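You operate a simulated robot arm through the tools that you are given. There is no shell and no other tool. Be economical: measure what you need, move in short steps, check, and stop when the job is done.

You are at the controls of a simulated robot arm. One attempt, no reset.

TASK
Clear both yellow trays: the four hose bundles go back in the rack.
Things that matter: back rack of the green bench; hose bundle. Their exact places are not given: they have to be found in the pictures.

Only the result counts: the job must be done as asked and must still hold three seconds after the hand-in. Knocking over, shifting, dropping, spilling or breaking anything else fails it.

THE ROBOT
A 6-joint arm with a fingered hand, hanging from a carriage that runs on a gantry, over the field with the corners [0.533, -0.61], [0.533, 1.89], [-0.947, 1.891], [-0.947, -0.609] (x, y) and turns from -6.702 to 5.288 rad about z. Base frame: it is fixed where the carriage stands at the start and does not move with it; the origin is on the floor, on the carriage's upright axis, x ahead of it, y to its left, z up; the surface under the hand at the start is at about z = 0.8. Lengths are in m, angles in rad, forces in N, time in s.
With the tool pointing down near the work surface it reaches from about 0.1 to 0.48 m from the robot's upright axis, wherever it stands. Its first joint turns from -2.897 to 2.897 rad. Places, roughly: back rack of the green bench [0.7, 0, 0.8]. Payload 3.7 kg.
Tool frame: the origin (TCP) lies between the finger pads and is the grasp point; the fingertips stand 0.026 m ahead of it; z points along the fingers, y is the line along which they close. The gripper opens to 0.156 m. The gripper's body begins 0.073 m behind the TCP. The gripper is a hand of 4 fingers: y runs from the thumb to the fingers, the wrist lies at [0, 0, -0.239] in the tool frame, and closing takes about 1.5 s.
Orientation is that of the tool frame in the base frame, as a unit quaternion [w, x, y, z]. With the fingers straight down and closing along the base's y, the tool's x points along the base's -x, its y along +y and its z along -z.

THE INTERFACE
- The arm moves only by the tool move_arm. Its argument "commands" is a list of rows, each an object (a shift or turn left out is 0, a gripper value left out holds the last) with "travel": the shift along the tool's x, y, z in units of 300 mm (1.0 is 300 mm), a list of three; "rotation": the turn, a rotation vector about the tool's x, y, z in units of 90 degrees (1.0 is 90 degrees), a list of three; "jaw": the closure in counts, from 0 (fully open) to 255 (shut). In form: [{"travel": [dx, dy, dz], "rotation": [ax, ay, az], "jaw": jaw}, ...]. A call has 1 to 20 rows; each row is the pose to reach, as a shift and turn from the pose commanded when the call began, along the tool's axes at that moment. A call with a number of a shift or a turn outside -1 to 1 is refused whole. Each row takes 0.2 s and may step no farther than 0.05 m and 0.15 rad from the row before; otherwise, or with a gripper value out of range, the whole call is refused. A pose out of reach is approached as far as the arm can. The call stops where the force on the tool passes 40 N (or 10 N more than at its start, if that is more) or the arm is blocked; 0.2 s more then pass. Each finger travels about 0.045 m/s and halts on what it meets, pressing with about 21 N; the grip force reading is that of the motor and also rises with nothing between the fingers. The clock runs only during rows and for 0.2 s after the last one: add rows that repeat a pose to give the fingers time. It gives the time, the measured TCP pose, the force on the tool (base axes), the opening and the grip force at its end, in the units of the frame above (readings bear some noise), with the torque about the TCP (base axes, N m) and any sound that the robot's microphone picked up.
- Cameras (640 x 400 px; columns grow to the right, rows downward): "scene" is now at [0.2531, 0.014, 1.6828]; the picture's right is [0.24, -0.97, 0.00], its down [-0.90, -0.23, -0.36] and it looks along [0.35, 0.09, -0.93] (base axes); focal length 282 px, centre (320, 200). "wrist" rides on the gripper at [0.058, -0.058, -0.091] in the tool frame; the picture's right is [0.71, 0.71, 0.00], its down [-0.53, 0.53, -0.67] and it looks along [-0.47, 0.47, 0.74] (tool axes); focal length 265 px, centre (320, 200).
- camera(camera): a new picture of that camera. No time passes.
- move_column(by): slides the trunk up (or, below 0, down) by that many m; the arm and the scene camera ride with it, the base frame stays. It gives what a move gives, with no picture.
- base_move(legs): drives the robot by 1 to 6 legs, each [ahead, left, turn to the left] in m, m and rad, along the robot's own axes; the way and the turn of a leg run together, so that a leg with both is an arc; at most 1.5 m and 3.142 rad a leg. The arm and the cameras ride along, it lands a little off, and it stops where it bumps. It keeps to its track: a leg is cut to what the track allows. It gives what a move gives.
- preshape(shape): the hand has 4 fingers and takes this shape, open, in about a second: jaw (thumb against the fingers, like two jaws); tri (thumb and two fingers); tip (a fingertip pinch); poke (one finger out to press); point (the index stretched); flat (the hand flat); cup (the hand cupped); fist (a fist). The gripper value then closes the fingers along that shape, each until it touches; the sizes above hold for jaw. It gives what a move gives, with no picture.
- pan_tilt(pan, tilt): turns the head with the scene camera to pan (to the left, within 2.705 rad either way) and tilt (down, from -0.506 to 1.204), counted from straight ahead of the robot. It gives what a move gives.
- probe_pixels(camera, pixels): for up to 12 pixels [column, row] of the newest picture of that camera ("zoom" is the newest enlarged one), the place [x, y, z] in the base frame of the surface seen there, good to about 0.002 m. No time passes.
- inspect(camera, box): a new picture of the part [left, top, right, bottom] of that camera's present view, enlarged. No time passes.
- hand_in(): hands the job in; it is judged then, once.

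Keep the steps short. Do not move on a guess: measure, check each grasp and each placing, and mend mistakes. In all there are 80 turns and 52 pictures (those below and enlarged ones count). Leave the gripper open and the arm clear of the work at the hand-in unless told otherwise, and finish with a single line.

The tools are called after ">>>" as a command line: name --argument value ..., lists and objects as JSON in quotes. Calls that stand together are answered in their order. move_arm: Moves the arm, as the interface text tells. Its arguments: {"type":"object","properties":{"commands":{"type":"array","items":{"type":"object","properties":{"travel":{"type":"array","items":{"type":"number"}},"rotation":{"type":"array","items":{"type":"number"}},"jaw":{"type":"number"}}}}},"required":["commands"]} The other tools are called the same way: move_column (by) slides the trunk up or down; preshape (shape) gives the hand a shape; base_move (legs) drives the base; pan_tilt (pan, tilt) turns the head that bears the scene camera; camera (camera) takes a picture; probe_pixels (camera, pixels) gives the place of the surface under pixels of a picture; inspect (camera, box) takes an enlarged picture of a part of a camera's view; hand_in () hands the job in.

At the start:

```text
clock: 0.0
tcp_pos: [0.4874, -0.1362, 1.0776]
ee_rot: [0.001, -0.001, 1.0, 0.001]
force: [0.0, 0.1, 0.2]
torque: [0.04, 0.03, 0.0]
grip_width: 0.1559
finger_force: 0.1
shape: jaw
trunk travel left (down, up): [-0.533, 0.146]
robot x, y, heading: [0.0001, 0.0014, -0.003]
head pan, tilt: [0.244, 1.201]
```

scene: 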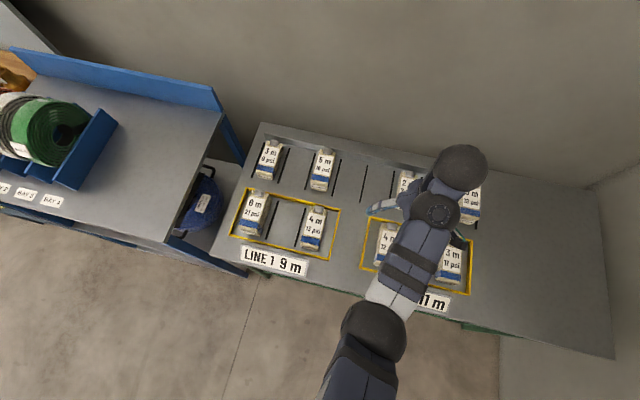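
wrist: 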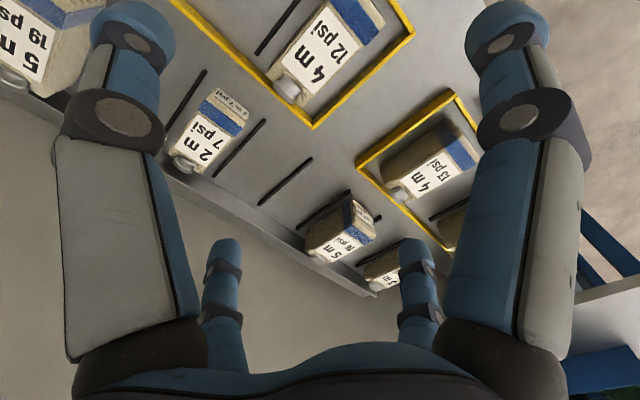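

I see two yellow trays, each with two bundles, and a slotted rack behind them. I'll enlarge the views to read the details.

>>> inspect --camera "scene" --box '[210, 110, 370, 290]'

>>> inspect --camera "scene" --box '[340, 120, 640, 340]'

```text
2.22 times, centred on (290, 200) of scene
```

zoom: 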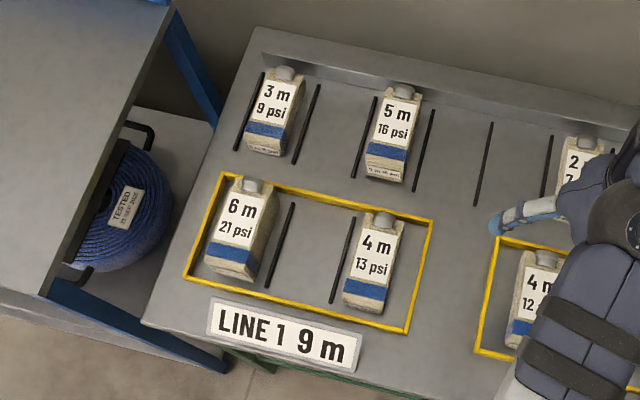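

```text
1.82 times, centred on (490, 230) of scene
```

zoom: 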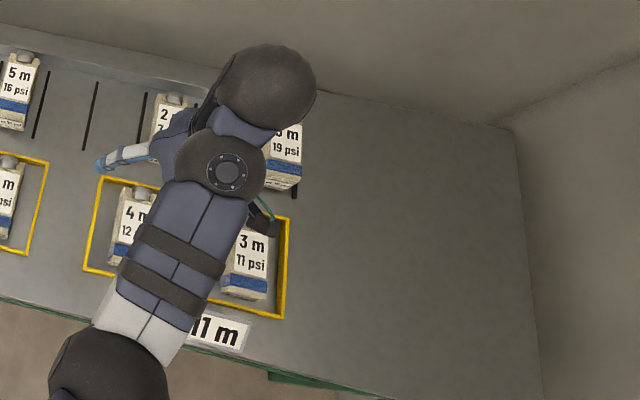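

The arm hides the right-hand tray. I'll drive back and to the right, where the floor is free, and look left at the bench.

>>> base_move --legs '[[-0.25, 0, 0], [0, -0.35, 0]]'

>>> pan_tilt --pan 0.5 --tilt 0.85

>>> camera --camera "scene"

```text
clock: 3.7
tcp_pos: [0.2379, -0.4832, 1.0783]
ee_rot: [0.0, -0.002, 1.0, 0.001]
force: [-0.1, 0.2, 0.0]
torque: [0.0, 0.0, -0.04]
grip_width: 0.1559
finger_force: 0.0
shape: jaw
trunk travel left (down, up): [-0.533, 0.146]
robot x, y, heading: [-0.2522, -0.3486, 0.001]
head pan, tilt: [0.244, 1.201]
```

```text
clock: 4.5
tcp_pos: [0.2377, -0.4852, 1.0779]
ee_rot: [0.0, -0.002, 1.0, 0.0]
force: [0.0, 0.0, -1.0]
torque: [0.01, -0.01, -0.01]
grip_width: 0.1562
finger_force: 0.1
shape: jaw
trunk travel left (down, up): [-0.533, 0.146]
robot x, y, heading: [-0.2489, -0.3527, 0.001]
head pan, tilt: [0.499, 0.85]
```

```text
47 pictures are left
```

scene: 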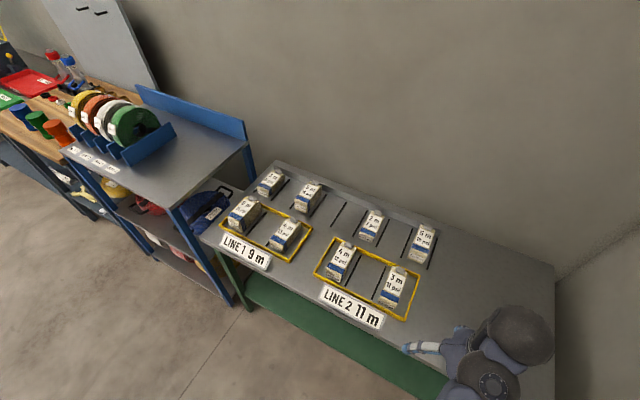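

>>> inspect --camera "scene" --box '[195, 150, 355, 250]'

>>> inspect --camera "scene" --box '[300, 190, 460, 290]'

>>> inspect --camera "scene" --box '[195, 200, 435, 340]'

```text
4.00 times, centred on (275, 200) of scene
```

zoom: 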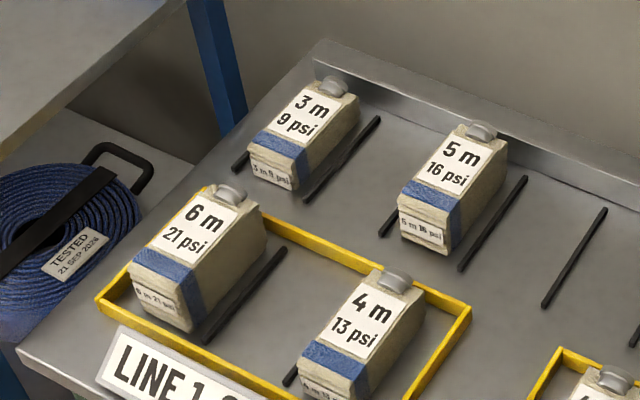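

```text
4.00 times, centred on (380, 240) of scene
```

zoom: 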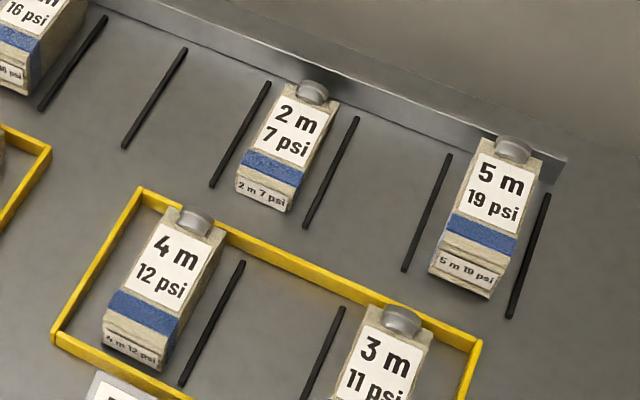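

```text
2.67 times, centred on (315, 270) of scene
```

zoom: 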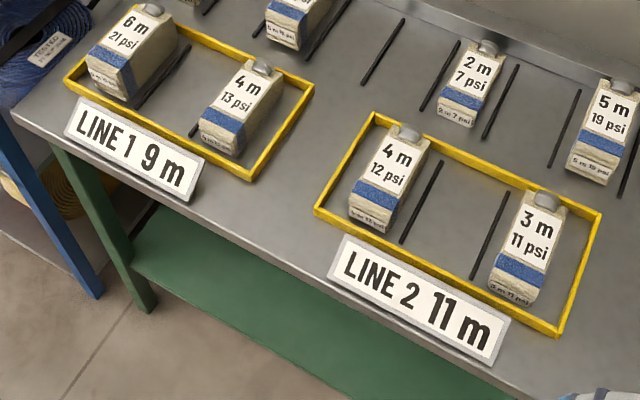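

The rack has nine rods, so eight slots. The second, fourth, fifth and seventh from the left are empty. I'll measure the rods and bundles.

>>> probe_pixels --camera "scene" --pixels '[[289.5, 179.5], [271.5, 199.5], [290.7, 208], [326, 194.5], [310.5, 217], [346.2, 202.5], [331, 226.7], [367, 211], [353.2, 236.2], [389, 219.5], [376.5, 246.2], [412.5, 229]]'

>>> probe_pixels --camera "zoom" --pixels '[[133, 12], [178, 25], [86, 72], [128, 95], [239, 65], [280, 80], [200, 140], [238, 155], [392, 128], [428, 142], [350, 215], [386, 231]]'

>>> probe_pixels --camera "zoom" --pixels '[[525, 194], [566, 212], [491, 288], [528, 304], [408, 130], [547, 198], [262, 66], [153, 9], [300, 86], [443, 60], [490, 55], [475, 80]]'

```text
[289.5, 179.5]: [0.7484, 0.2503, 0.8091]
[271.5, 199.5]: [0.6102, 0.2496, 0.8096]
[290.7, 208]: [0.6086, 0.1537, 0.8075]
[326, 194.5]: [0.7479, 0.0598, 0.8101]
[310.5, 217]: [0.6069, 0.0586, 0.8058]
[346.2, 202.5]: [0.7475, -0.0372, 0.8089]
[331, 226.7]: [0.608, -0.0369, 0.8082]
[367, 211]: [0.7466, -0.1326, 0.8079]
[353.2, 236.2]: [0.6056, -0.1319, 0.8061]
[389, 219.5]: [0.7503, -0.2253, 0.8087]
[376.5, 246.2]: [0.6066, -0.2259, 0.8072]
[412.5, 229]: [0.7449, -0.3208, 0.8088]
```

```text
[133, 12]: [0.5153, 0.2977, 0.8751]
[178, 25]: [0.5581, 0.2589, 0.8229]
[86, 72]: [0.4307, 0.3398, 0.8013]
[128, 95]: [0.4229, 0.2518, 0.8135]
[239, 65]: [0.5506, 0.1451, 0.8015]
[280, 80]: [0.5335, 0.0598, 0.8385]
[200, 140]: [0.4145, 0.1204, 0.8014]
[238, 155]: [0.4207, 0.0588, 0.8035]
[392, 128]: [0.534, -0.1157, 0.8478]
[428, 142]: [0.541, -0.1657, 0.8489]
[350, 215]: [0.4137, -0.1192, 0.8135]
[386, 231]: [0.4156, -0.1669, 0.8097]
```

```text
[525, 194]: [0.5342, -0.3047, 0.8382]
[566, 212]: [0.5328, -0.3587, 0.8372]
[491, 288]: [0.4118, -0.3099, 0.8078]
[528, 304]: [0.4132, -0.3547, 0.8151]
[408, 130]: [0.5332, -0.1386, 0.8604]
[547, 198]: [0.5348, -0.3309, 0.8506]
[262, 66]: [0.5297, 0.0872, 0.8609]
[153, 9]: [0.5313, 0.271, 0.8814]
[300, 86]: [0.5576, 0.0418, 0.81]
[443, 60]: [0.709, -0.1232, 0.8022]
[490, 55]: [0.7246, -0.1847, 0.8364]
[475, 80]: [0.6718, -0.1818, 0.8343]
```

Rods stand about 8 mm above the table at a pitch of 0.0955. Empty slot centres are y ≈ 0.202, 0.011, -0.085 and -0.273. I'll draw the hand in by 0.2 m, then drive up to the right tray.

>>> move_arm --commands '[{"travel": [0.13, 0, 0]}, {"travel": [0.26, 0, 0]}, {"travel": [0.39, 0, 0]}, {"travel": [0.52, 0, 0]}, {"travel": [0.65, 0, 0]}, {"travel": [0.75, 0, 0]}, {"travel": [0.75, 0, 0]}]'

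>>> base_move --legs '[[0.47, 0, 0], [0, 0.15, 0]]'

>>> pan_tilt --pan 0.3 --tilt 1.2

>>> camera --camera "scene"

>>> camera --camera "wrist"

```text
clock: 6.1
tcp_pos: [0.0308, -0.4929, 0.9728]
ee_rot: [0.001, -0.001, 1.0, 0.0]
force: [-0.2, 0.6, -0.1]
torque: [-0.03, -0.03, 0.01]
grip_width: 0.1558
finger_force: 0.0
shape: jaw
out of reach, approached as far as the arm can: row 1, 2, 3, 4, 5, 6, 7
trunk travel left (down, up): [-0.533, 0.146]
robot x, y, heading: [-0.2548, -0.3509, 0.002]
head pan, tilt: [0.499, 0.85]
```

```text
clock: 9.9
tcp_pos: [0.4981, -0.3377, 0.9729]
ee_rot: [0.001, -0.005, 1.0, 0.0]
force: [-0.5, 0.1, 0.5]
torque: [0.04, 0.02, 0.02]
grip_width: 0.1559
finger_force: 0.1
shape: jaw
trunk travel left (down, up): [-0.533, 0.146]
robot x, y, heading: [0.2166, -0.1967, 0.008]
head pan, tilt: [0.499, 0.85]
```

```text
clock: 10.7
tcp_pos: [0.4982, -0.338, 0.9732]
ee_rot: [0.001, -0.005, 1.0, 0.0]
force: [0.3, 0.7, -0.1]
torque: [-0.01, 0.0, 0.02]
grip_width: 0.156
finger_force: 0.0
shape: jaw
trunk travel left (down, up): [-0.533, 0.146]
robot x, y, heading: [0.216, -0.1936, 0.013]
head pan, tilt: [0.3, 1.201]
```

```text
43 pictures are left
```

scene: 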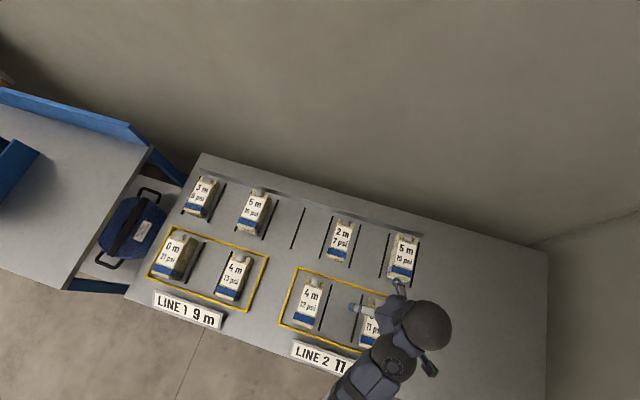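

```text
42 pictures are left
```

wrist: 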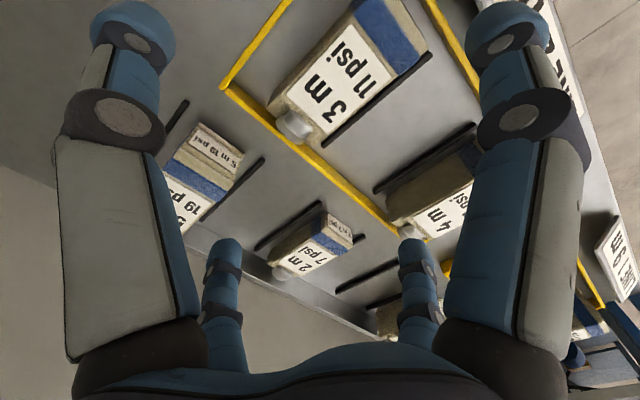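

The wrist view suggests the four fingers may stand in a cross. I'll enlarge the hand before trusting the jaw shape.

>>> inspect --camera "scene" --box '[280, 230, 480, 400]'

>>> move_arm --commands '[{"travel": [0, 0, 0], "jaw": 120}, {"travel": [0, 0, 0], "jaw": 120}, {"travel": [0, 0, 0], "jaw": 120}, {"travel": [0, 0, 0], "jaw": 120}, {"travel": [0, 0, 0], "jaw": 120}, {"travel": [0, 0, 0], "jaw": 120}]'

>>> camera --camera "wrist"

```text
2.35 times, centred on (380, 315) of scene
```

zoom: 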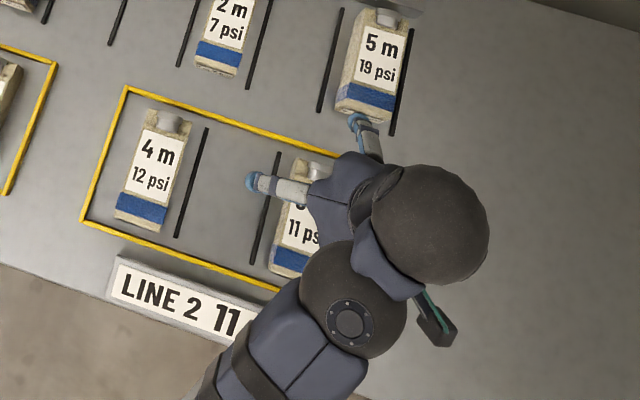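

```text
clock: 12.1
tcp_pos: [0.4972, -0.3379, 0.9734]
ee_rot: [0.001, -0.005, 1.0, 0.0]
force: [-0.2, 0.2, 0.2]
torque: [0.02, -0.03, 0.03]
grip_width: 0.0829
finger_force: 0.2
shape: jaw
trunk travel left (down, up): [-0.533, 0.146]
robot x, y, heading: [0.2139, -0.1935, 0.009]
head pan, tilt: [0.3, 1.201]
```

```text
40 pictures are left
```

wrist: 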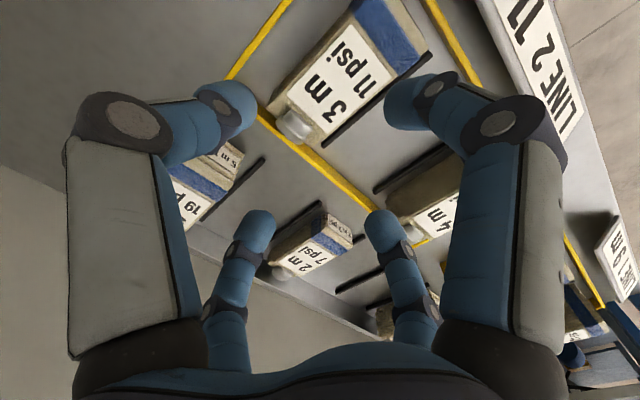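

The cross is confirmed: fingers at ±x and ±y, all closing inward. I'll try the tip shape in case it pinches with only two.

>>> preshape --shape "tip"

>>> camera --camera "wrist"

```text
clock: 13.0
tcp_pos: [0.4985, -0.3373, 0.9729]
ee_rot: [0.001, -0.005, 1.0, 0.0]
force: [-0.6, 0.4, -0.9]
torque: [-0.02, -0.02, -0.03]
grip_width: 0.156
finger_force: 0.0
shape: tip
trunk travel left (down, up): [-0.533, 0.146]
robot x, y, heading: [0.2189, -0.1947, 0.009]
head pan, tilt: [0.3, 1.201]
```

```text
39 pictures are left
```

wrist: 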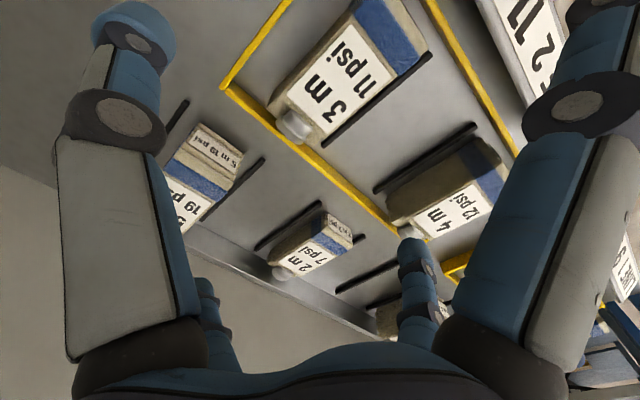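

In tip shape the ±x fingers splay outward and the ±y pair stays straight. I'll test a partial close and see whether the splayed ones stay out.

>>> move_arm --commands '[{"travel": [0, 0, 0], "jaw": 150}, {"travel": [0, 0, 0], "jaw": 150}, {"travel": [0, 0, 0], "jaw": 150}, {"travel": [0, 0, 0], "jaw": 150}, {"travel": [0, 0, 0], "jaw": 150}, {"travel": [0, 0, 0], "jaw": 150}, {"travel": [0, 0, 0], "jaw": 150}]'

>>> camera --camera "wrist"

>>> probe_pixels --camera "wrist" --pixels '[[205, 290], [205, 300], [590, 20], [600, 50], [570, 105], [225, 90], [410, 250], [380, 220], [290, 215], [285, 125], [345, 45], [375, 5]]'

```text
clock: 14.6
tcp_pos: [0.4984, -0.3381, 0.9739]
ee_rot: [0.001, -0.004, 1.0, 0.001]
force: [-0.7, 0.1, 0.3]
torque: [0.03, -0.01, 0.0]
grip_width: 0.0645
finger_force: 0.0
shape: tip
trunk travel left (down, up): [-0.533, 0.146]
robot x, y, heading: [0.2109, -0.2004, 0.011]
head pan, tilt: [0.3, 1.201]
```

```text
38 pictures are left
```

wrist: 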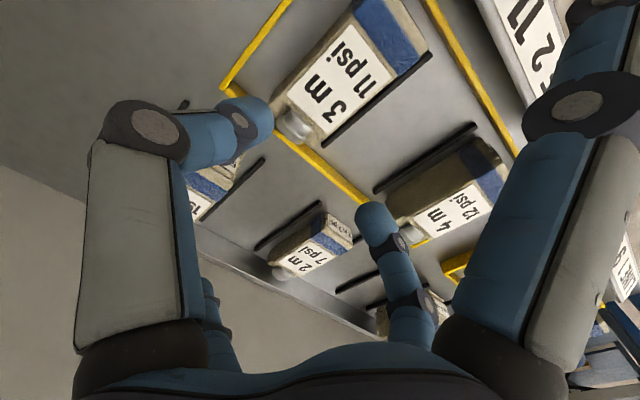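

```text
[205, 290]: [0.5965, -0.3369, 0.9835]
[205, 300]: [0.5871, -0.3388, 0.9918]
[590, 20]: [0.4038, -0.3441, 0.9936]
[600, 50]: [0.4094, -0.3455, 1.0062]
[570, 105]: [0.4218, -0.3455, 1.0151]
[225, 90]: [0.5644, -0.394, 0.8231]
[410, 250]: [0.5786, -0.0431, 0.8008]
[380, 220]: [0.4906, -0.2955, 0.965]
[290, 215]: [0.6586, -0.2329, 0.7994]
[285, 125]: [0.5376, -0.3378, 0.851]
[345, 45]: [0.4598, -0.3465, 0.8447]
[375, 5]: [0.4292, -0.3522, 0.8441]
```

Tip shape works as a two-finger pinch; the splayed fingertips ride about 0.105 m out in x at about TCP height. I'll check clearances: the label plates, back lip, wall and the rack bundles' extent.

>>> inspect --camera "scene" --box '[180, 150, 440, 370]'

```text
1.82 times, centred on (310, 260) of scene
```

zoom: 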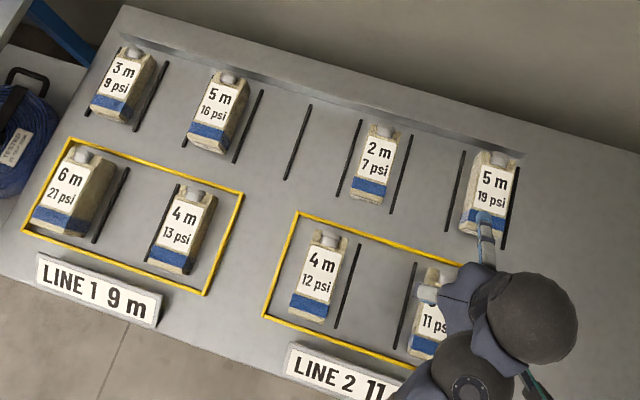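

>>> probe_pixels --camera "zoom" --pixels '[[330, 78], [330, 86], [330, 94], [330, 60], [384, 127], [352, 190], [383, 199], [366, 140], [398, 146], [296, 346], [42, 256], [265, 314]]'

>>> probe_pixels --camera "zoom" --pixels '[[323, 237], [310, 245], [342, 253], [292, 308], [326, 318], [313, 275], [188, 190], [175, 197], [211, 207], [152, 258], [187, 271], [80, 154]]'

>>> probe_pixels --camera "zoom" --pixels '[[66, 160], [101, 170], [36, 215], [72, 229], [70, 190], [125, 172], [178, 188], [359, 247], [416, 266], [240, 82], [228, 72], [490, 155]]'

```text
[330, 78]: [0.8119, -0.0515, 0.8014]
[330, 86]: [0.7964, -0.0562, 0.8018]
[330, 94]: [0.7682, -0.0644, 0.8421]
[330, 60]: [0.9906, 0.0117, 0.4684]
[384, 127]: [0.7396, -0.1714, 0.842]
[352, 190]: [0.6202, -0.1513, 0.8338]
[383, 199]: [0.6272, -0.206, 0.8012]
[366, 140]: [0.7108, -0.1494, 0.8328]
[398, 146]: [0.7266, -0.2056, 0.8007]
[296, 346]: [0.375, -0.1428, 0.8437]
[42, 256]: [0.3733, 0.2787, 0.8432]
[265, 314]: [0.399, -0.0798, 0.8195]
```

```text
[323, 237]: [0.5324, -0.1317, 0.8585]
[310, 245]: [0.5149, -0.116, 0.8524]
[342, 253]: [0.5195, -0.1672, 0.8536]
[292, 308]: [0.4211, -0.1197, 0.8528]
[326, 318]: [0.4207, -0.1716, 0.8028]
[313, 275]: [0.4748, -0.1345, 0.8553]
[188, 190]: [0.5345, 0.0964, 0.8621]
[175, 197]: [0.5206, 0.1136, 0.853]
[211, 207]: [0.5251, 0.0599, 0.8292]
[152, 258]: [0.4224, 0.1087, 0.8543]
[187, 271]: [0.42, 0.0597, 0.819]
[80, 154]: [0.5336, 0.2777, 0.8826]
```

```text
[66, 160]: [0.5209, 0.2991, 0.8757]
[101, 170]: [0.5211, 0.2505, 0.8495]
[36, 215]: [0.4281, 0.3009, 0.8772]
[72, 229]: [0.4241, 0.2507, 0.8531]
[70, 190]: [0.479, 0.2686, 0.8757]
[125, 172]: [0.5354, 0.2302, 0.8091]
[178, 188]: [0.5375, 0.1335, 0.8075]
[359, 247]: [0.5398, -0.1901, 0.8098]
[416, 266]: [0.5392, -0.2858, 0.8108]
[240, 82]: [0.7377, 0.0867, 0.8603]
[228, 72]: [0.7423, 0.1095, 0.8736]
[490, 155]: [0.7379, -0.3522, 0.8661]
```

Placing shift from tray to rack is +0.205 in x. Next I need the shape of the closing fingers (knuckle sticking out), so I'll measure them in the wrist picture, along with the frame height in the zoom.

>>> probe_pixels --camera "wrist" --pixels '[[105, 130], [155, 125], [185, 150], [215, 135], [250, 115], [265, 110], [88, 180], [375, 212], [362, 222], [400, 245], [415, 275], [425, 330]]'

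>>> probe_pixels --camera "zoom" --pixels '[[50, 188], [48, 190], [45, 186], [282, 262], [280, 264], [285, 261], [380, 238], [380, 241], [150, 166], [150, 169], [225, 243], [330, 348]]'

```text
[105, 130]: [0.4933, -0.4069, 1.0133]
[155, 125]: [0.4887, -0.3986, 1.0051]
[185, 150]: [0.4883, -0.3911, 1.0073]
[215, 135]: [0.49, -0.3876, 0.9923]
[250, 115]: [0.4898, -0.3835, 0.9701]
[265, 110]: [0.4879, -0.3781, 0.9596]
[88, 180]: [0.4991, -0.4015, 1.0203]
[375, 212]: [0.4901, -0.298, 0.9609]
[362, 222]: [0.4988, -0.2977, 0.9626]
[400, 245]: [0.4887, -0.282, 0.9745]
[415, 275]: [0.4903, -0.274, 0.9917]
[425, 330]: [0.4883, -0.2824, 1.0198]
```

```text
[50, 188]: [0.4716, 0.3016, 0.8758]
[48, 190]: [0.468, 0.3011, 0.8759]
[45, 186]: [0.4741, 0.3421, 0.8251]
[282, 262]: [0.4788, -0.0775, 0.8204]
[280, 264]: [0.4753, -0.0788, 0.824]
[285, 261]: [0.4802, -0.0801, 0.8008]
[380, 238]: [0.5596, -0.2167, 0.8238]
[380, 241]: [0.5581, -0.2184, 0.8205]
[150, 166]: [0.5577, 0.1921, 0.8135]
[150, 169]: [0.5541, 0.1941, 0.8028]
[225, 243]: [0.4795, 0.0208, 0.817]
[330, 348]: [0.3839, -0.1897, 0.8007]
```

The frame tops out at 0.824 with 40 mm of room beside each bundle. The tight spots are the splayed fingertips over the lip (0.842) and label plates (0.844), so I'll measure the far splayed fingertip better.

>>> inspect --camera "wrist" --box '[160, 250, 280, 350]'

>>> probe_pixels --camera "wrist" --pixels '[[203, 280], [208, 280], [211, 284], [213, 290], [217, 300], [222, 310], [230, 330], [560, 10], [580, 3], [620, 3], [560, 30], [555, 60]]'

```text
4.00 times, centred on (220, 300) of wrist
```

zoom: 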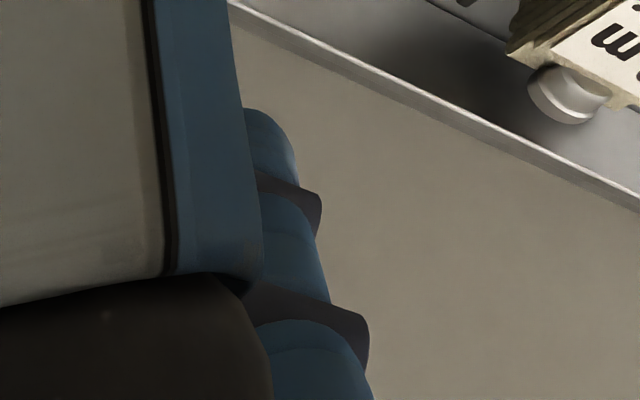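

```text
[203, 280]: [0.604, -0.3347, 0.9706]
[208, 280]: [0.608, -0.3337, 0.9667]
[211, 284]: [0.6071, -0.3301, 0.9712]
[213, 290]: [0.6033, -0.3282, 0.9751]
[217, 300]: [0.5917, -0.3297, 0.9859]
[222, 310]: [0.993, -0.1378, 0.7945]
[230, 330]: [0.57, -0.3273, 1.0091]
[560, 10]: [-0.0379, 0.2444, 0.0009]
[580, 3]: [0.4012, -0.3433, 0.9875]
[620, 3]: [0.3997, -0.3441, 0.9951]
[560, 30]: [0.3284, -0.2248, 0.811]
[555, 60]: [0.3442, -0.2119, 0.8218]
```

The splayed tip sits about 0.115 m out and 10 mm below the TCP. Gripping at x ≈ 0.452 (toward the front) and placing at x ≈ 0.645 clears both the lip and the plates. I'll start with the 3 m bundle at y = -0.333: align above it and open to about 0.083.

>>> move_arm --commands '[{"travel": [0.08, 0.01, 0], "jaw": 120}, {"travel": [0.155, 0.015, 0], "jaw": 120}, {"travel": [0.155, 0.015, 0], "jaw": 120}, {"travel": [0.155, 0.015, 0], "jaw": 120}]'

```text
clock: 15.6
tcp_pos: [0.4502, -0.3333, 0.9682]
ee_rot: [0.002, -0.004, 1.0, -0.001]
force: [-0.4, 0.7, 0.7]
torque: [0.06, -0.02, -0.03]
grip_width: 0.0821
finger_force: 0.0
shape: tip
out of reach, approached as far as the arm can: row 2, 3, 4
trunk travel left (down, up): [-0.533, 0.146]
robot x, y, heading: [0.2157, -0.1944, 0.008]
head pan, tilt: [0.3, 1.201]
```

I'm aligned. I'll descend to about z = 0.88, still above the bundle, and look.

>>> move_arm --commands '[{"travel": [0, 0, 0.13]}, {"travel": [0, 0, 0.24]}, {"travel": [0, 0, 0.3]}, {"travel": [0, 0, 0.3]}]'

>>> camera --camera "wrist"

>>> camera --camera "scene"

```text
clock: 16.6
tcp_pos: [0.4492, -0.3337, 0.8791]
ee_rot: [0.001, -0.005, 1.0, 0.0]
force: [0.2, -0.6, -0.8]
torque: [-0.01, 0.04, 0.0]
grip_width: 0.0822
finger_force: 0.0
shape: tip
trunk travel left (down, up): [-0.533, 0.146]
robot x, y, heading: [0.2194, -0.196, 0.004]
head pan, tilt: [0.3, 1.201]
```

```text
35 pictures are left
```

wrist: 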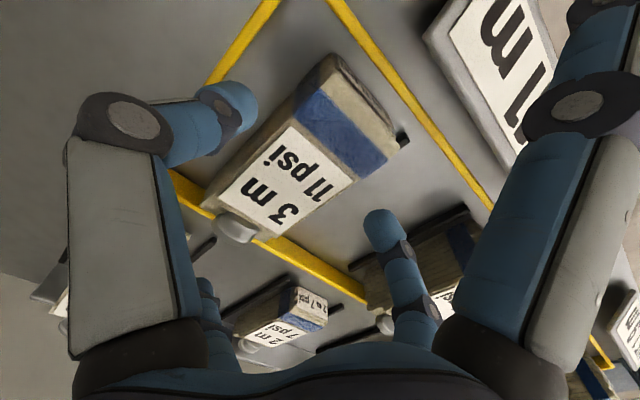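

```text
34 pictures are left
```

scene: 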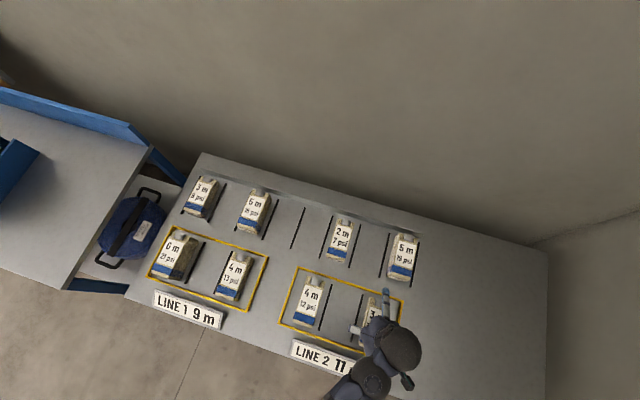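

The bundle lies straight between the fingers. I'll check its edges and the plate in this wrist picture.

>>> probe_pixels --camera "wrist" --pixels '[[325, 60], [384, 155], [225, 200], [270, 235], [280, 150], [340, 195], [430, 40], [470, 5], [520, 150], [560, 90], [500, 100], [237, 230]]'

```text
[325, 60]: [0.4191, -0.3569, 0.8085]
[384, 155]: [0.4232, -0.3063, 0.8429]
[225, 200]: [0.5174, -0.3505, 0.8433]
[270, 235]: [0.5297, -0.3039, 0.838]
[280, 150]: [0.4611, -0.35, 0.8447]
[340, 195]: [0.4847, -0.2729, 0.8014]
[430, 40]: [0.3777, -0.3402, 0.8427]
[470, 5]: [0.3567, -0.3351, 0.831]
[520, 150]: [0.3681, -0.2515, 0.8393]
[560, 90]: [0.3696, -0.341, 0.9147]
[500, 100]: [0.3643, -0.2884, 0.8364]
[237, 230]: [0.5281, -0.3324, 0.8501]
```

Clearance to the plate (0.843 at x 0.378) is enough. I'll lower to z ≈ 0.845 and close.

>>> move_arm --commands '[{"travel": [0, 0.007, 0.06]}, {"travel": [0, 0.007, 0.113]}, {"travel": [0, 0.007, 0.113]}]'

>>> move_arm --commands '[{"jaw": 255}, {"jaw": 255}, {"jaw": 255}, {"jaw": 255}, {"jaw": 255}, {"jaw": 255}]'

>>> camera --camera "wrist"

```text
clock: 17.4
tcp_pos: [0.4502, -0.3322, 0.8456]
ee_rot: [0.001, -0.004, 1.0, 0.0]
force: [-0.1, 0.1, -0.2]
torque: [0.01, 0.0, 0.02]
grip_width: 0.0819
finger_force: 0.1
shape: tip
trunk travel left (down, up): [-0.533, 0.146]
robot x, y, heading: [0.215, -0.1962, 0.015]
head pan, tilt: [0.3, 1.201]
```

```text
clock: 18.8
tcp_pos: [0.4502, -0.3322, 0.845]
ee_rot: [0.001, -0.004, 1.0, 0.001]
force: [0.4, -0.5, -0.5]
torque: [-0.04, -0.01, 0.0]
grip_width: 0.052
finger_force: 20.8
shape: tip
trunk travel left (down, up): [-0.533, 0.146]
robot x, y, heading: [0.216, -0.1958, 0.009]
head pan, tilt: [0.3, 1.201]
```

```text
33 pictures are left
```

wrist: 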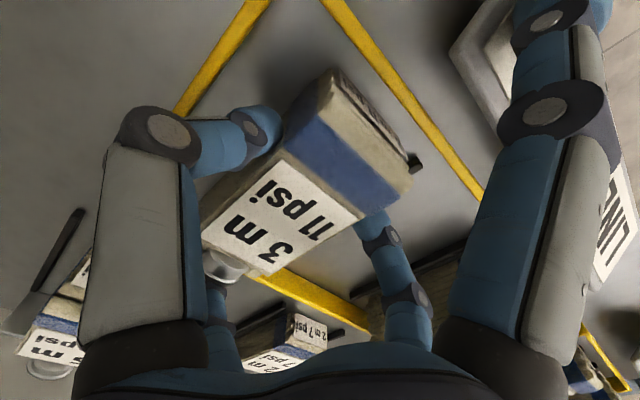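

Gripped at 0.052 width. The splayed fingers came in a little, so I'll check where their tips are now before lifting.

>>> probe_pixels --camera "wrist" --pixels '[[560, 10], [590, 10], [550, 60], [525, 40], [215, 295], [222, 300], [228, 310], [235, 325], [480, 40], [460, 60], [385, 185], [330, 75]]'

```text
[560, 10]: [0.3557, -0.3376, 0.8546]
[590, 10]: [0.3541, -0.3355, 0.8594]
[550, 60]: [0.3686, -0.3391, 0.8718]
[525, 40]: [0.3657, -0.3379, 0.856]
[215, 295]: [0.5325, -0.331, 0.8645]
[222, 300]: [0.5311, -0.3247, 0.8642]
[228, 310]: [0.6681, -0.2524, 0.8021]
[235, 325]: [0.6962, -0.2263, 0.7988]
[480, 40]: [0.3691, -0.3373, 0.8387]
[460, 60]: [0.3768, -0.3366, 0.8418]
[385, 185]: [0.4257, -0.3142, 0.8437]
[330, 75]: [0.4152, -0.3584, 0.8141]
```

The plate's top edge reads unchanged (0.377). I'll lift straight up in small steps.

>>> move_arm --commands '[{"travel": [0, 0, -0.03]}, {"travel": [0, 0, -0.08]}, {"travel": [0, 0, -0.15]}, {"travel": [0, 0, -0.22]}, {"travel": [0, 0, -0.22]}]'

>>> camera --camera "wrist"

>>> camera --camera "scene"

```text
clock: 20.0
tcp_pos: [0.4501, -0.334, 0.914]
ee_rot: [0.0, -0.004, 1.0, 0.001]
force: [0.0, 0.2, -3.3]
torque: [-0.01, 0.09, 0.01]
grip_width: 0.052
finger_force: 20.9
shape: tip
trunk travel left (down, up): [-0.533, 0.146]
robot x, y, heading: [0.2145, -0.194, 0.008]
head pan, tilt: [0.3, 1.201]
```

```text
32 pictures are left
```

wrist: 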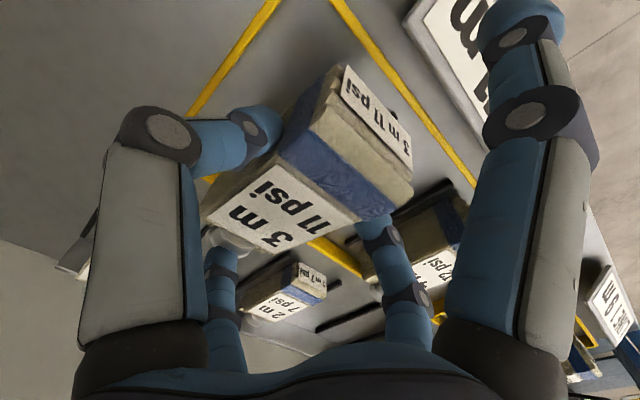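

```text
31 pictures are left
```

scene: 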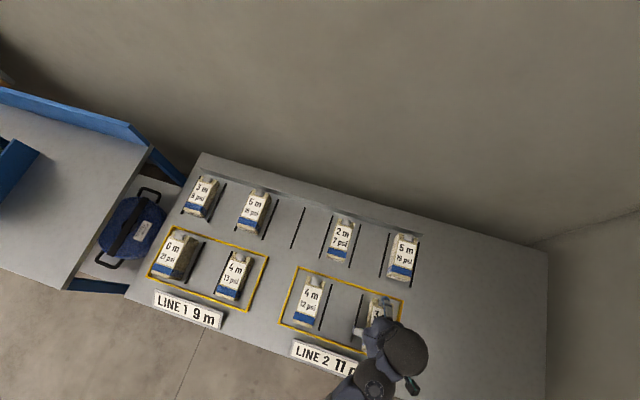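

Lifted (about 3.3 N). The back end seems to droop a bit, so I'll measure the tilt.

>>> probe_pixels --camera "wrist" --pixels '[[310, 130], [400, 200], [345, 72], [408, 160], [320, 200], [215, 225], [265, 250], [230, 238], [405, 15], [430, 50], [520, 40], [220, 262]]'

```text
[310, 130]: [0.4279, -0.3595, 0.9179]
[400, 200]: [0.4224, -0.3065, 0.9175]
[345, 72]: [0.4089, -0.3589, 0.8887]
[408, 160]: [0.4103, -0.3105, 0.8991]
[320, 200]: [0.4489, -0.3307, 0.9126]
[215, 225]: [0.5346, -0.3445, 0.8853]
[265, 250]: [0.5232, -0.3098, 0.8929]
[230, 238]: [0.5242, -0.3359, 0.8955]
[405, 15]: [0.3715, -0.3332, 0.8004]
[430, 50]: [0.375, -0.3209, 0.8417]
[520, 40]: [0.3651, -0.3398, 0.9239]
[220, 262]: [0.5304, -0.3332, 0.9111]
```

The bundle is tilted about 14°, back end down; it should level when the back end touches the bench and I keep lowering. I'll move to y = -0.273, then forward to x = 0.645, staying high.

>>> move_arm --commands '[{"travel": [0, 0.1, -0.05]}, {"travel": [0, 0.203, -0.05]}, {"travel": [-0.13, 0.203, -0.05]}, {"travel": [-0.26, 0.203, -0.05]}, {"travel": [-0.39, 0.203, -0.05]}, {"travel": [-0.52, 0.203, -0.05]}, {"travel": [-0.65, 0.203, -0.05]}, {"travel": [-0.65, 0.203, -0.05]}]'

>>> camera --camera "wrist"

```text
clock: 21.8
tcp_pos: [0.6436, -0.2696, 0.9267]
ee_rot: [0.001, -0.004, 1.0, 0.001]
force: [-0.2, 0.3, -3.5]
torque: [0.02, 0.07, 0.03]
grip_width: 0.0521
finger_force: 21.0
shape: tip
trunk travel left (down, up): [-0.533, 0.146]
robot x, y, heading: [0.2142, -0.1932, 0.008]
head pan, tilt: [0.3, 1.201]
```

```text
30 pictures are left
```

wrist: 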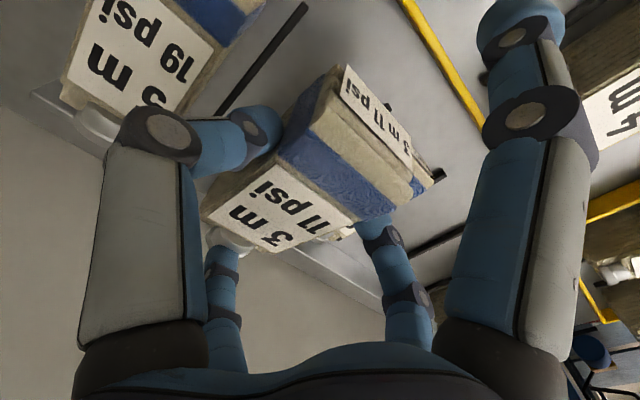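

Over slot 7. I'll trim y by -3 mm and lower: quickly to about 0.877, then in small steps to 0.846.

>>> move_arm --commands '[{"travel": [0, -0.011, 0.08]}, {"travel": [0, -0.011, 0.16]}, {"travel": [0, -0.011, 0.18]}, {"travel": [0, -0.011, 0.2]}, {"travel": [0, -0.011, 0.22]}, {"travel": [0, -0.011, 0.24]}, {"travel": [0, -0.011, 0.255]}, {"travel": [0, -0.011, 0.267]}, {"travel": [0, -0.011, 0.267]}]'

>>> camera --camera "wrist"

```text
clock: 23.8
tcp_pos: [0.6452, -0.2728, 0.8454]
ee_rot: [0.0, -0.005, 1.0, 0.0]
force: [-1.3, -0.4, 0.6]
torque: [-0.02, -0.11, -0.01]
grip_width: 0.0521
finger_force: 21.3
shape: tip
trunk travel left (down, up): [-0.533, 0.146]
robot x, y, heading: [0.2158, -0.1972, 0.012]
head pan, tilt: [0.3, 1.201]
```

```text
29 pictures are left
```

wrist: 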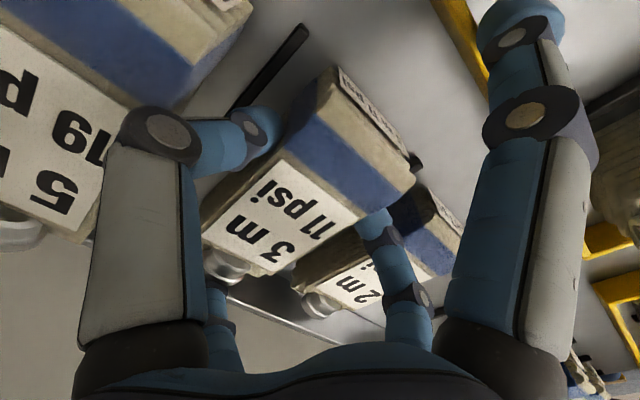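

>>> probe_pixels --camera "wrist" --pixels '[[300, 130], [395, 195], [325, 72], [404, 165], [320, 200], [215, 220], [265, 265], [230, 262], [130, 110], [390, 210], [140, 90], [220, 290]]'

```text
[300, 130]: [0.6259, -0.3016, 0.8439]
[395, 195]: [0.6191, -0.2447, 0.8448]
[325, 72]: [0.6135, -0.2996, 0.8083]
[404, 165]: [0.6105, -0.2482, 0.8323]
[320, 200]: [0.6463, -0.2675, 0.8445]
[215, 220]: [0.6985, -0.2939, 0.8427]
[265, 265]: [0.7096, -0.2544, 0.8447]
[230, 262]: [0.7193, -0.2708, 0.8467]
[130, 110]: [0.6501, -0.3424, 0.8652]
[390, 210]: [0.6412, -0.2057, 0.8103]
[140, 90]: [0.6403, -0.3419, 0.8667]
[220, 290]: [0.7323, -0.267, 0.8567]
```

It's level and seated: body x 0.611–0.715, y -0.300 to -0.246, inside the slot. I'll release by a few mm only, then rise straight up.

>>> move_arm --commands '[{"jaw": 158}, {"jaw": 158}, {"jaw": 158}, {"jaw": 158}, {"jaw": 158}, {"jaw": 158}]'

>>> camera --camera "wrist"

```text
clock: 25.2
tcp_pos: [0.6463, -0.2697, 0.8466]
ee_rot: [0.001, -0.005, 1.0, 0.001]
force: [0.2, 0.5, -0.1]
torque: [0.01, -0.01, 0.02]
grip_width: 0.0588
finger_force: 0.0
shape: tip
trunk travel left (down, up): [-0.533, 0.146]
robot x, y, heading: [0.2138, -0.1992, 0.017]
head pan, tilt: [0.3, 1.201]
```

```text
28 pictures are left
```

wrist: 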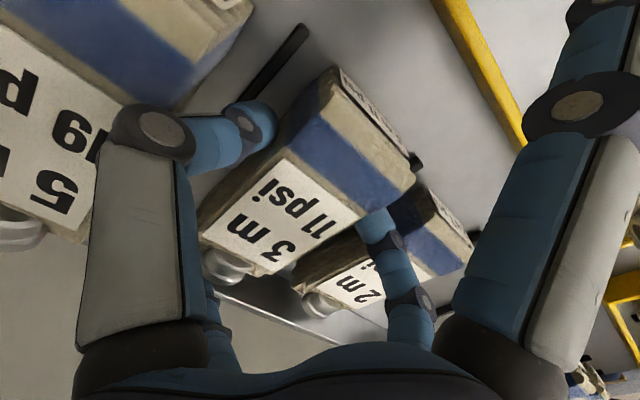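

Released (0.0588, no force). I'll rise straight up to about z 0.93 and check everything.

>>> move_arm --commands '[{"travel": [0, 0, -0.05]}, {"travel": [0, 0, -0.12]}, {"travel": [0, 0, -0.2]}, {"travel": [0, 0, -0.28]}, {"travel": [0, 0, -0.28]}]'

>>> camera --camera "wrist"

>>> probe_pixels --camera "wrist" --pixels '[[320, 200], [400, 300]]'

```text
clock: 26.4
tcp_pos: [0.6447, -0.2707, 0.9306]
ee_rot: [0.001, -0.005, 1.0, 0.0]
force: [0.2, 0.0, -0.3]
torque: [-0.02, -0.02, -0.01]
grip_width: 0.0592
finger_force: 0.1
shape: tip
trunk travel left (down, up): [-0.533, 0.146]
robot x, y, heading: [0.2162, -0.1967, 0.011]
head pan, tilt: [0.3, 1.201]
```

```text
27 pictures are left
```

wrist: 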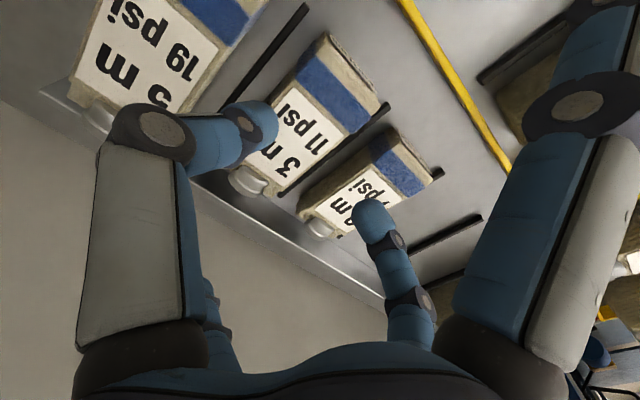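

```text
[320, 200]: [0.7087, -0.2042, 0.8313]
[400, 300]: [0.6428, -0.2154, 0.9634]
```

3 m is standing between its rods and the neighbours are untouched. Next is 4 m / 12 psi at y ≈ -0.142. I'll go back and across at this height, then open to about 0.083.

>>> move_arm --commands '[{"travel": [0.13, 0.05, 0]}, {"travel": [0.26, 0.14, 0]}, {"travel": [0.39, 0.23, 0]}, {"travel": [0.52, 0.32, 0]}, {"travel": [0.65, 0.4, 0]}, {"travel": [0.65, 0.43, 0], "jaw": 120}, {"travel": [0.65, 0.43, 0.1]}, {"travel": [0.65, 0.43, 0.15]}, {"travel": [0.65, 0.43, 0.15]}]'

>>> camera --camera "wrist"

>>> camera --camera "scene"

```text
clock: 28.4
tcp_pos: [0.4513, -0.1436, 0.883]
ee_rot: [0.0, -0.004, 1.0, 0.0]
force: [-0.5, -0.4, 0.3]
torque: [-0.01, -0.01, 0.03]
grip_width: 0.082
finger_force: 0.0
shape: tip
trunk travel left (down, up): [-0.533, 0.146]
robot x, y, heading: [0.2152, -0.1922, 0.005]
head pan, tilt: [0.3, 1.201]
```

```text
26 pictures are left
```

wrist: 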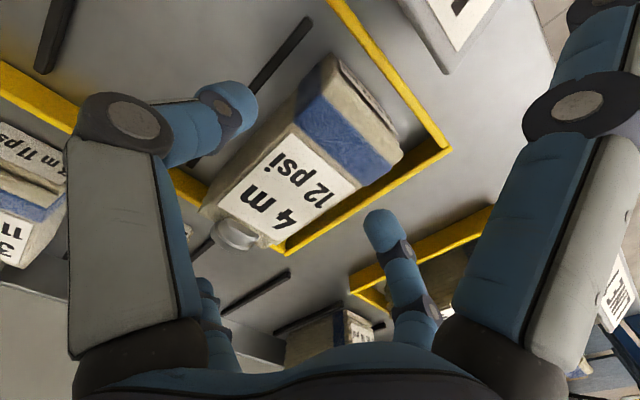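

```text
25 pictures are left
```

scene: 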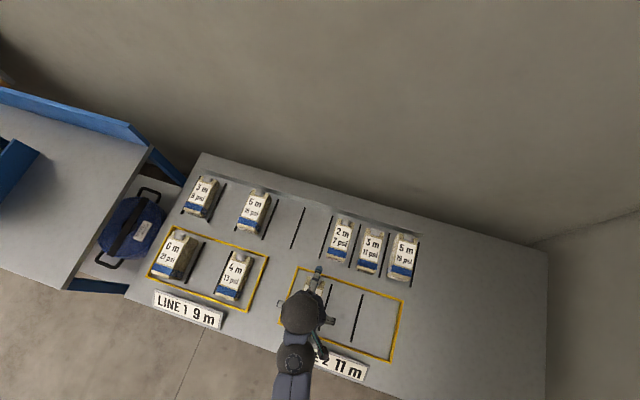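

>>> probe_pixels --camera "wrist" --pixels '[[295, 120], [385, 175], [205, 205], [270, 240], [335, 165], [400, 155], [320, 70], [430, 30], [400, 5], [440, 65]]'

```text
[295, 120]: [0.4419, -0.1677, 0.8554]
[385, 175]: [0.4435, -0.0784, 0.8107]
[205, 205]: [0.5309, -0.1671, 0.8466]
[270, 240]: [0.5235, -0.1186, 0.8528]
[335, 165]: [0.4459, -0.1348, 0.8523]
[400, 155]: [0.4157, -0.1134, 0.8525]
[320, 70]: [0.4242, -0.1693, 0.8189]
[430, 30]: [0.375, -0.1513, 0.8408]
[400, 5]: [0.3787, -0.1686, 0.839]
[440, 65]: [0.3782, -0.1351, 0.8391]
```

Bundle centre is y ≈ -0.141 with top at 0.854. I'll lower to z 0.851 and close with a moderate command (195) so the side fingers stay out.

>>> move_arm --commands '[{"travel": [0, 0.009, 0.06]}, {"travel": [0, 0.009, 0.107]}, {"travel": [0, 0.009, 0.107]}, {"travel": [0, 0.009, 0.107], "jaw": 195}, {"travel": [0, 0.009, 0.107]}, {"travel": [0, 0.009, 0.107]}, {"travel": [0, 0.009, 0.107]}, {"travel": [0, 0.009, 0.107]}, {"travel": [0, 0.009, 0.107]}]'

```text
clock: 30.4
tcp_pos: [0.4502, -0.1433, 0.8516]
ee_rot: [0.001, -0.004, 1.0, 0.001]
force: [-0.9, -0.1, 0.2]
torque: [-0.03, -0.01, 0.03]
grip_width: 0.0517
finger_force: 21.0
shape: tip
trunk travel left (down, up): [-0.533, 0.146]
robot x, y, heading: [0.2174, -0.1948, 0.007]
head pan, tilt: [0.3, 1.201]
```

Full grip at 0.0517. I'll lift straight up.

>>> move_arm --commands '[{"travel": [0, 0, -0.03]}, {"travel": [0, 0, -0.1]}, {"travel": [0, 0, -0.18]}, {"travel": [0, 0, -0.27]}, {"travel": [0, 0, -0.27]}]'

>>> camera --camera "wrist"

>>> probe_pixels --camera "wrist" --pixels '[[320, 200], [310, 140], [265, 245], [225, 215], [430, 60]]'

```text
clock: 31.6
tcp_pos: [0.4505, -0.1421, 0.9352]
ee_rot: [0.0, -0.003, 1.0, 0.0]
force: [0.1, 0.1, -4.0]
torque: [-0.01, 0.07, -0.01]
grip_width: 0.0517
finger_force: 21.0
shape: tip
trunk travel left (down, up): [-0.533, 0.146]
robot x, y, heading: [0.2177, -0.1941, 0.009]
head pan, tilt: [0.3, 1.201]
```

```text
24 pictures are left
```

wrist: 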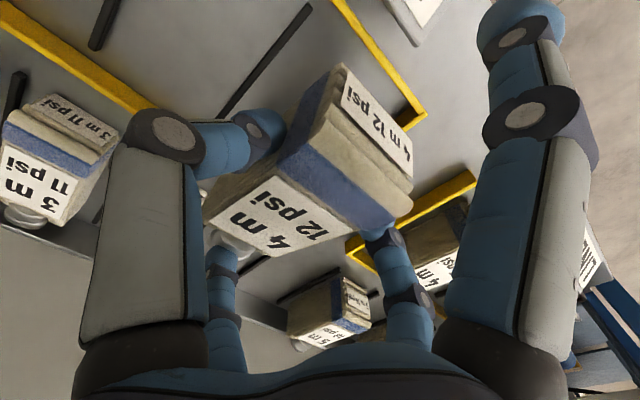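

```text
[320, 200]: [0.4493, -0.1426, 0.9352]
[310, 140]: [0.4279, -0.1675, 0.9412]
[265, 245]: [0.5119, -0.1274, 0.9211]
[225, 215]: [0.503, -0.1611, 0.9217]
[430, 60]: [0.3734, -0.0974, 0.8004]
```

Same small droop. Moving to slot 5: y -0.0845, x 0.645.

>>> move_arm --commands '[{"travel": [0, 0.1, 0]}, {"travel": [0, 0.192, 0]}, {"travel": [-0.13, 0.192, 0]}, {"travel": [-0.26, 0.192, 0]}, {"travel": [-0.39, 0.192, 0]}, {"travel": [-0.52, 0.192, 0]}, {"travel": [-0.648, 0.192, 0]}, {"travel": [-0.648, 0.192, 0]}]'

```text
clock: 33.4
tcp_pos: [0.6463, -0.0824, 0.9354]
ee_rot: [0.0, -0.004, 1.0, 0.0]
force: [0.8, -1.1, -3.8]
torque: [-0.01, 0.04, -0.02]
grip_width: 0.0515
finger_force: 20.8
shape: tip
trunk travel left (down, up): [-0.533, 0.146]
robot x, y, heading: [0.2164, -0.1933, 0.012]
head pan, tilt: [0.3, 1.201]
```

On target within 2 mm. I'll lower slowly to z 0.852.

>>> move_arm --commands '[{"travel": [0, -0.006, 0.08]}, {"travel": [0, -0.006, 0.15]}, {"travel": [0, -0.006, 0.17]}, {"travel": [0, -0.006, 0.19]}, {"travel": [0, -0.006, 0.21]}, {"travel": [0, -0.006, 0.23]}, {"travel": [0, -0.006, 0.25]}, {"travel": [0, -0.006, 0.265]}, {"travel": [0, -0.006, 0.28]}, {"travel": [0, -0.006, 0.28]}]'

>>> camera --camera "wrist"

>>> probe_pixels --camera "wrist" --pixels '[[300, 130], [395, 195], [325, 75], [320, 200], [215, 220], [265, 260]]'

```text
clock: 35.6
tcp_pos: [0.6452, -0.0839, 0.8511]
ee_rot: [0.002, -0.005, 1.0, 0.0]
force: [-7.1, -0.8, 17.8]
torque: [-0.09, 0.0, -0.11]
grip_width: 0.0525
finger_force: 20.3
shape: tip
trunk travel left (down, up): [-0.533, 0.146]
robot x, y, heading: [0.2155, -0.1989, 0.011]
head pan, tilt: [0.3, 1.201]
```

```text
23 pictures are left
```

wrist: 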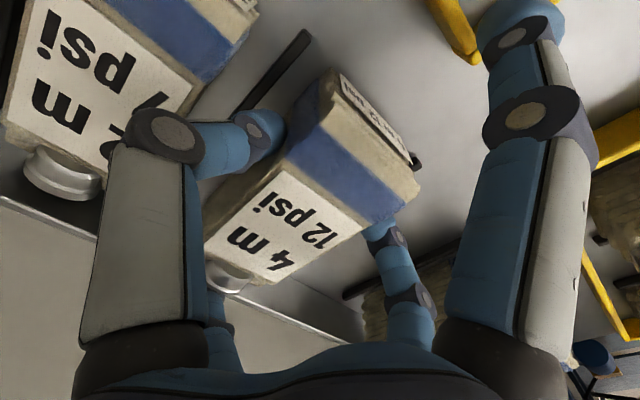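

```text
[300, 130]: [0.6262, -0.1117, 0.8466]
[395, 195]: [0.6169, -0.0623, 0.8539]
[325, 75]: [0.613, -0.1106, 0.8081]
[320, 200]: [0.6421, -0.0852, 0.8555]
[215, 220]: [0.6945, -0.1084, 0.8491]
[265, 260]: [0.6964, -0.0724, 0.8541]
```

It's seated but pressed (17.8 N). I'll relieve by 1.5 mm and release.

>>> move_arm --commands '[{"travel": [0, 0, -0.005]}, {"travel": [0, 0, -0.005]}, {"travel": [0, 0, -0.005], "jaw": 158}, {"travel": [0, 0, -0.005]}, {"travel": [0, 0, -0.005]}, {"travel": [0, 0, -0.005]}, {"travel": [0, 0, -0.005]}, {"travel": [0, 0, -0.005]}]'

>>> move_arm --commands '[{"travel": [0, 0, -0.05]}, {"travel": [0, 0, -0.12]}, {"travel": [0, 0, -0.2]}, {"travel": [0, 0, -0.28]}, {"travel": [0, 0, -0.28]}]'

>>> camera --camera "wrist"

```text
clock: 37.4
tcp_pos: [0.6447, -0.0843, 0.8503]
ee_rot: [0.0, -0.004, 1.0, 0.0]
force: [0.0, 0.3, -0.3]
torque: [-0.04, -0.02, -0.02]
grip_width: 0.0591
finger_force: 0.0
shape: tip
trunk travel left (down, up): [-0.533, 0.146]
robot x, y, heading: [0.2151, -0.1951, 0.011]
head pan, tilt: [0.3, 1.201]
```

```text
clock: 38.6
tcp_pos: [0.6435, -0.086, 0.9373]
ee_rot: [0.001, -0.005, 1.0, 0.0]
force: [-0.1, -0.1, 0.1]
torque: [0.01, 0.04, 0.0]
grip_width: 0.0597
finger_force: 0.0
shape: tip
trunk travel left (down, up): [-0.533, 0.146]
robot x, y, heading: [0.2137, -0.197, 0.01]
head pan, tilt: [0.3, 1.201]
```

```text
22 pictures are left
```

wrist: 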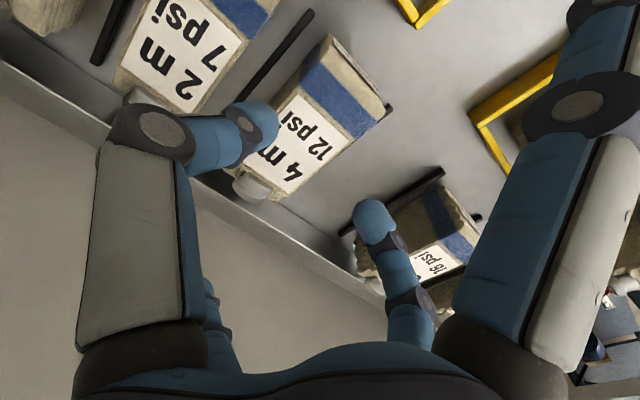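

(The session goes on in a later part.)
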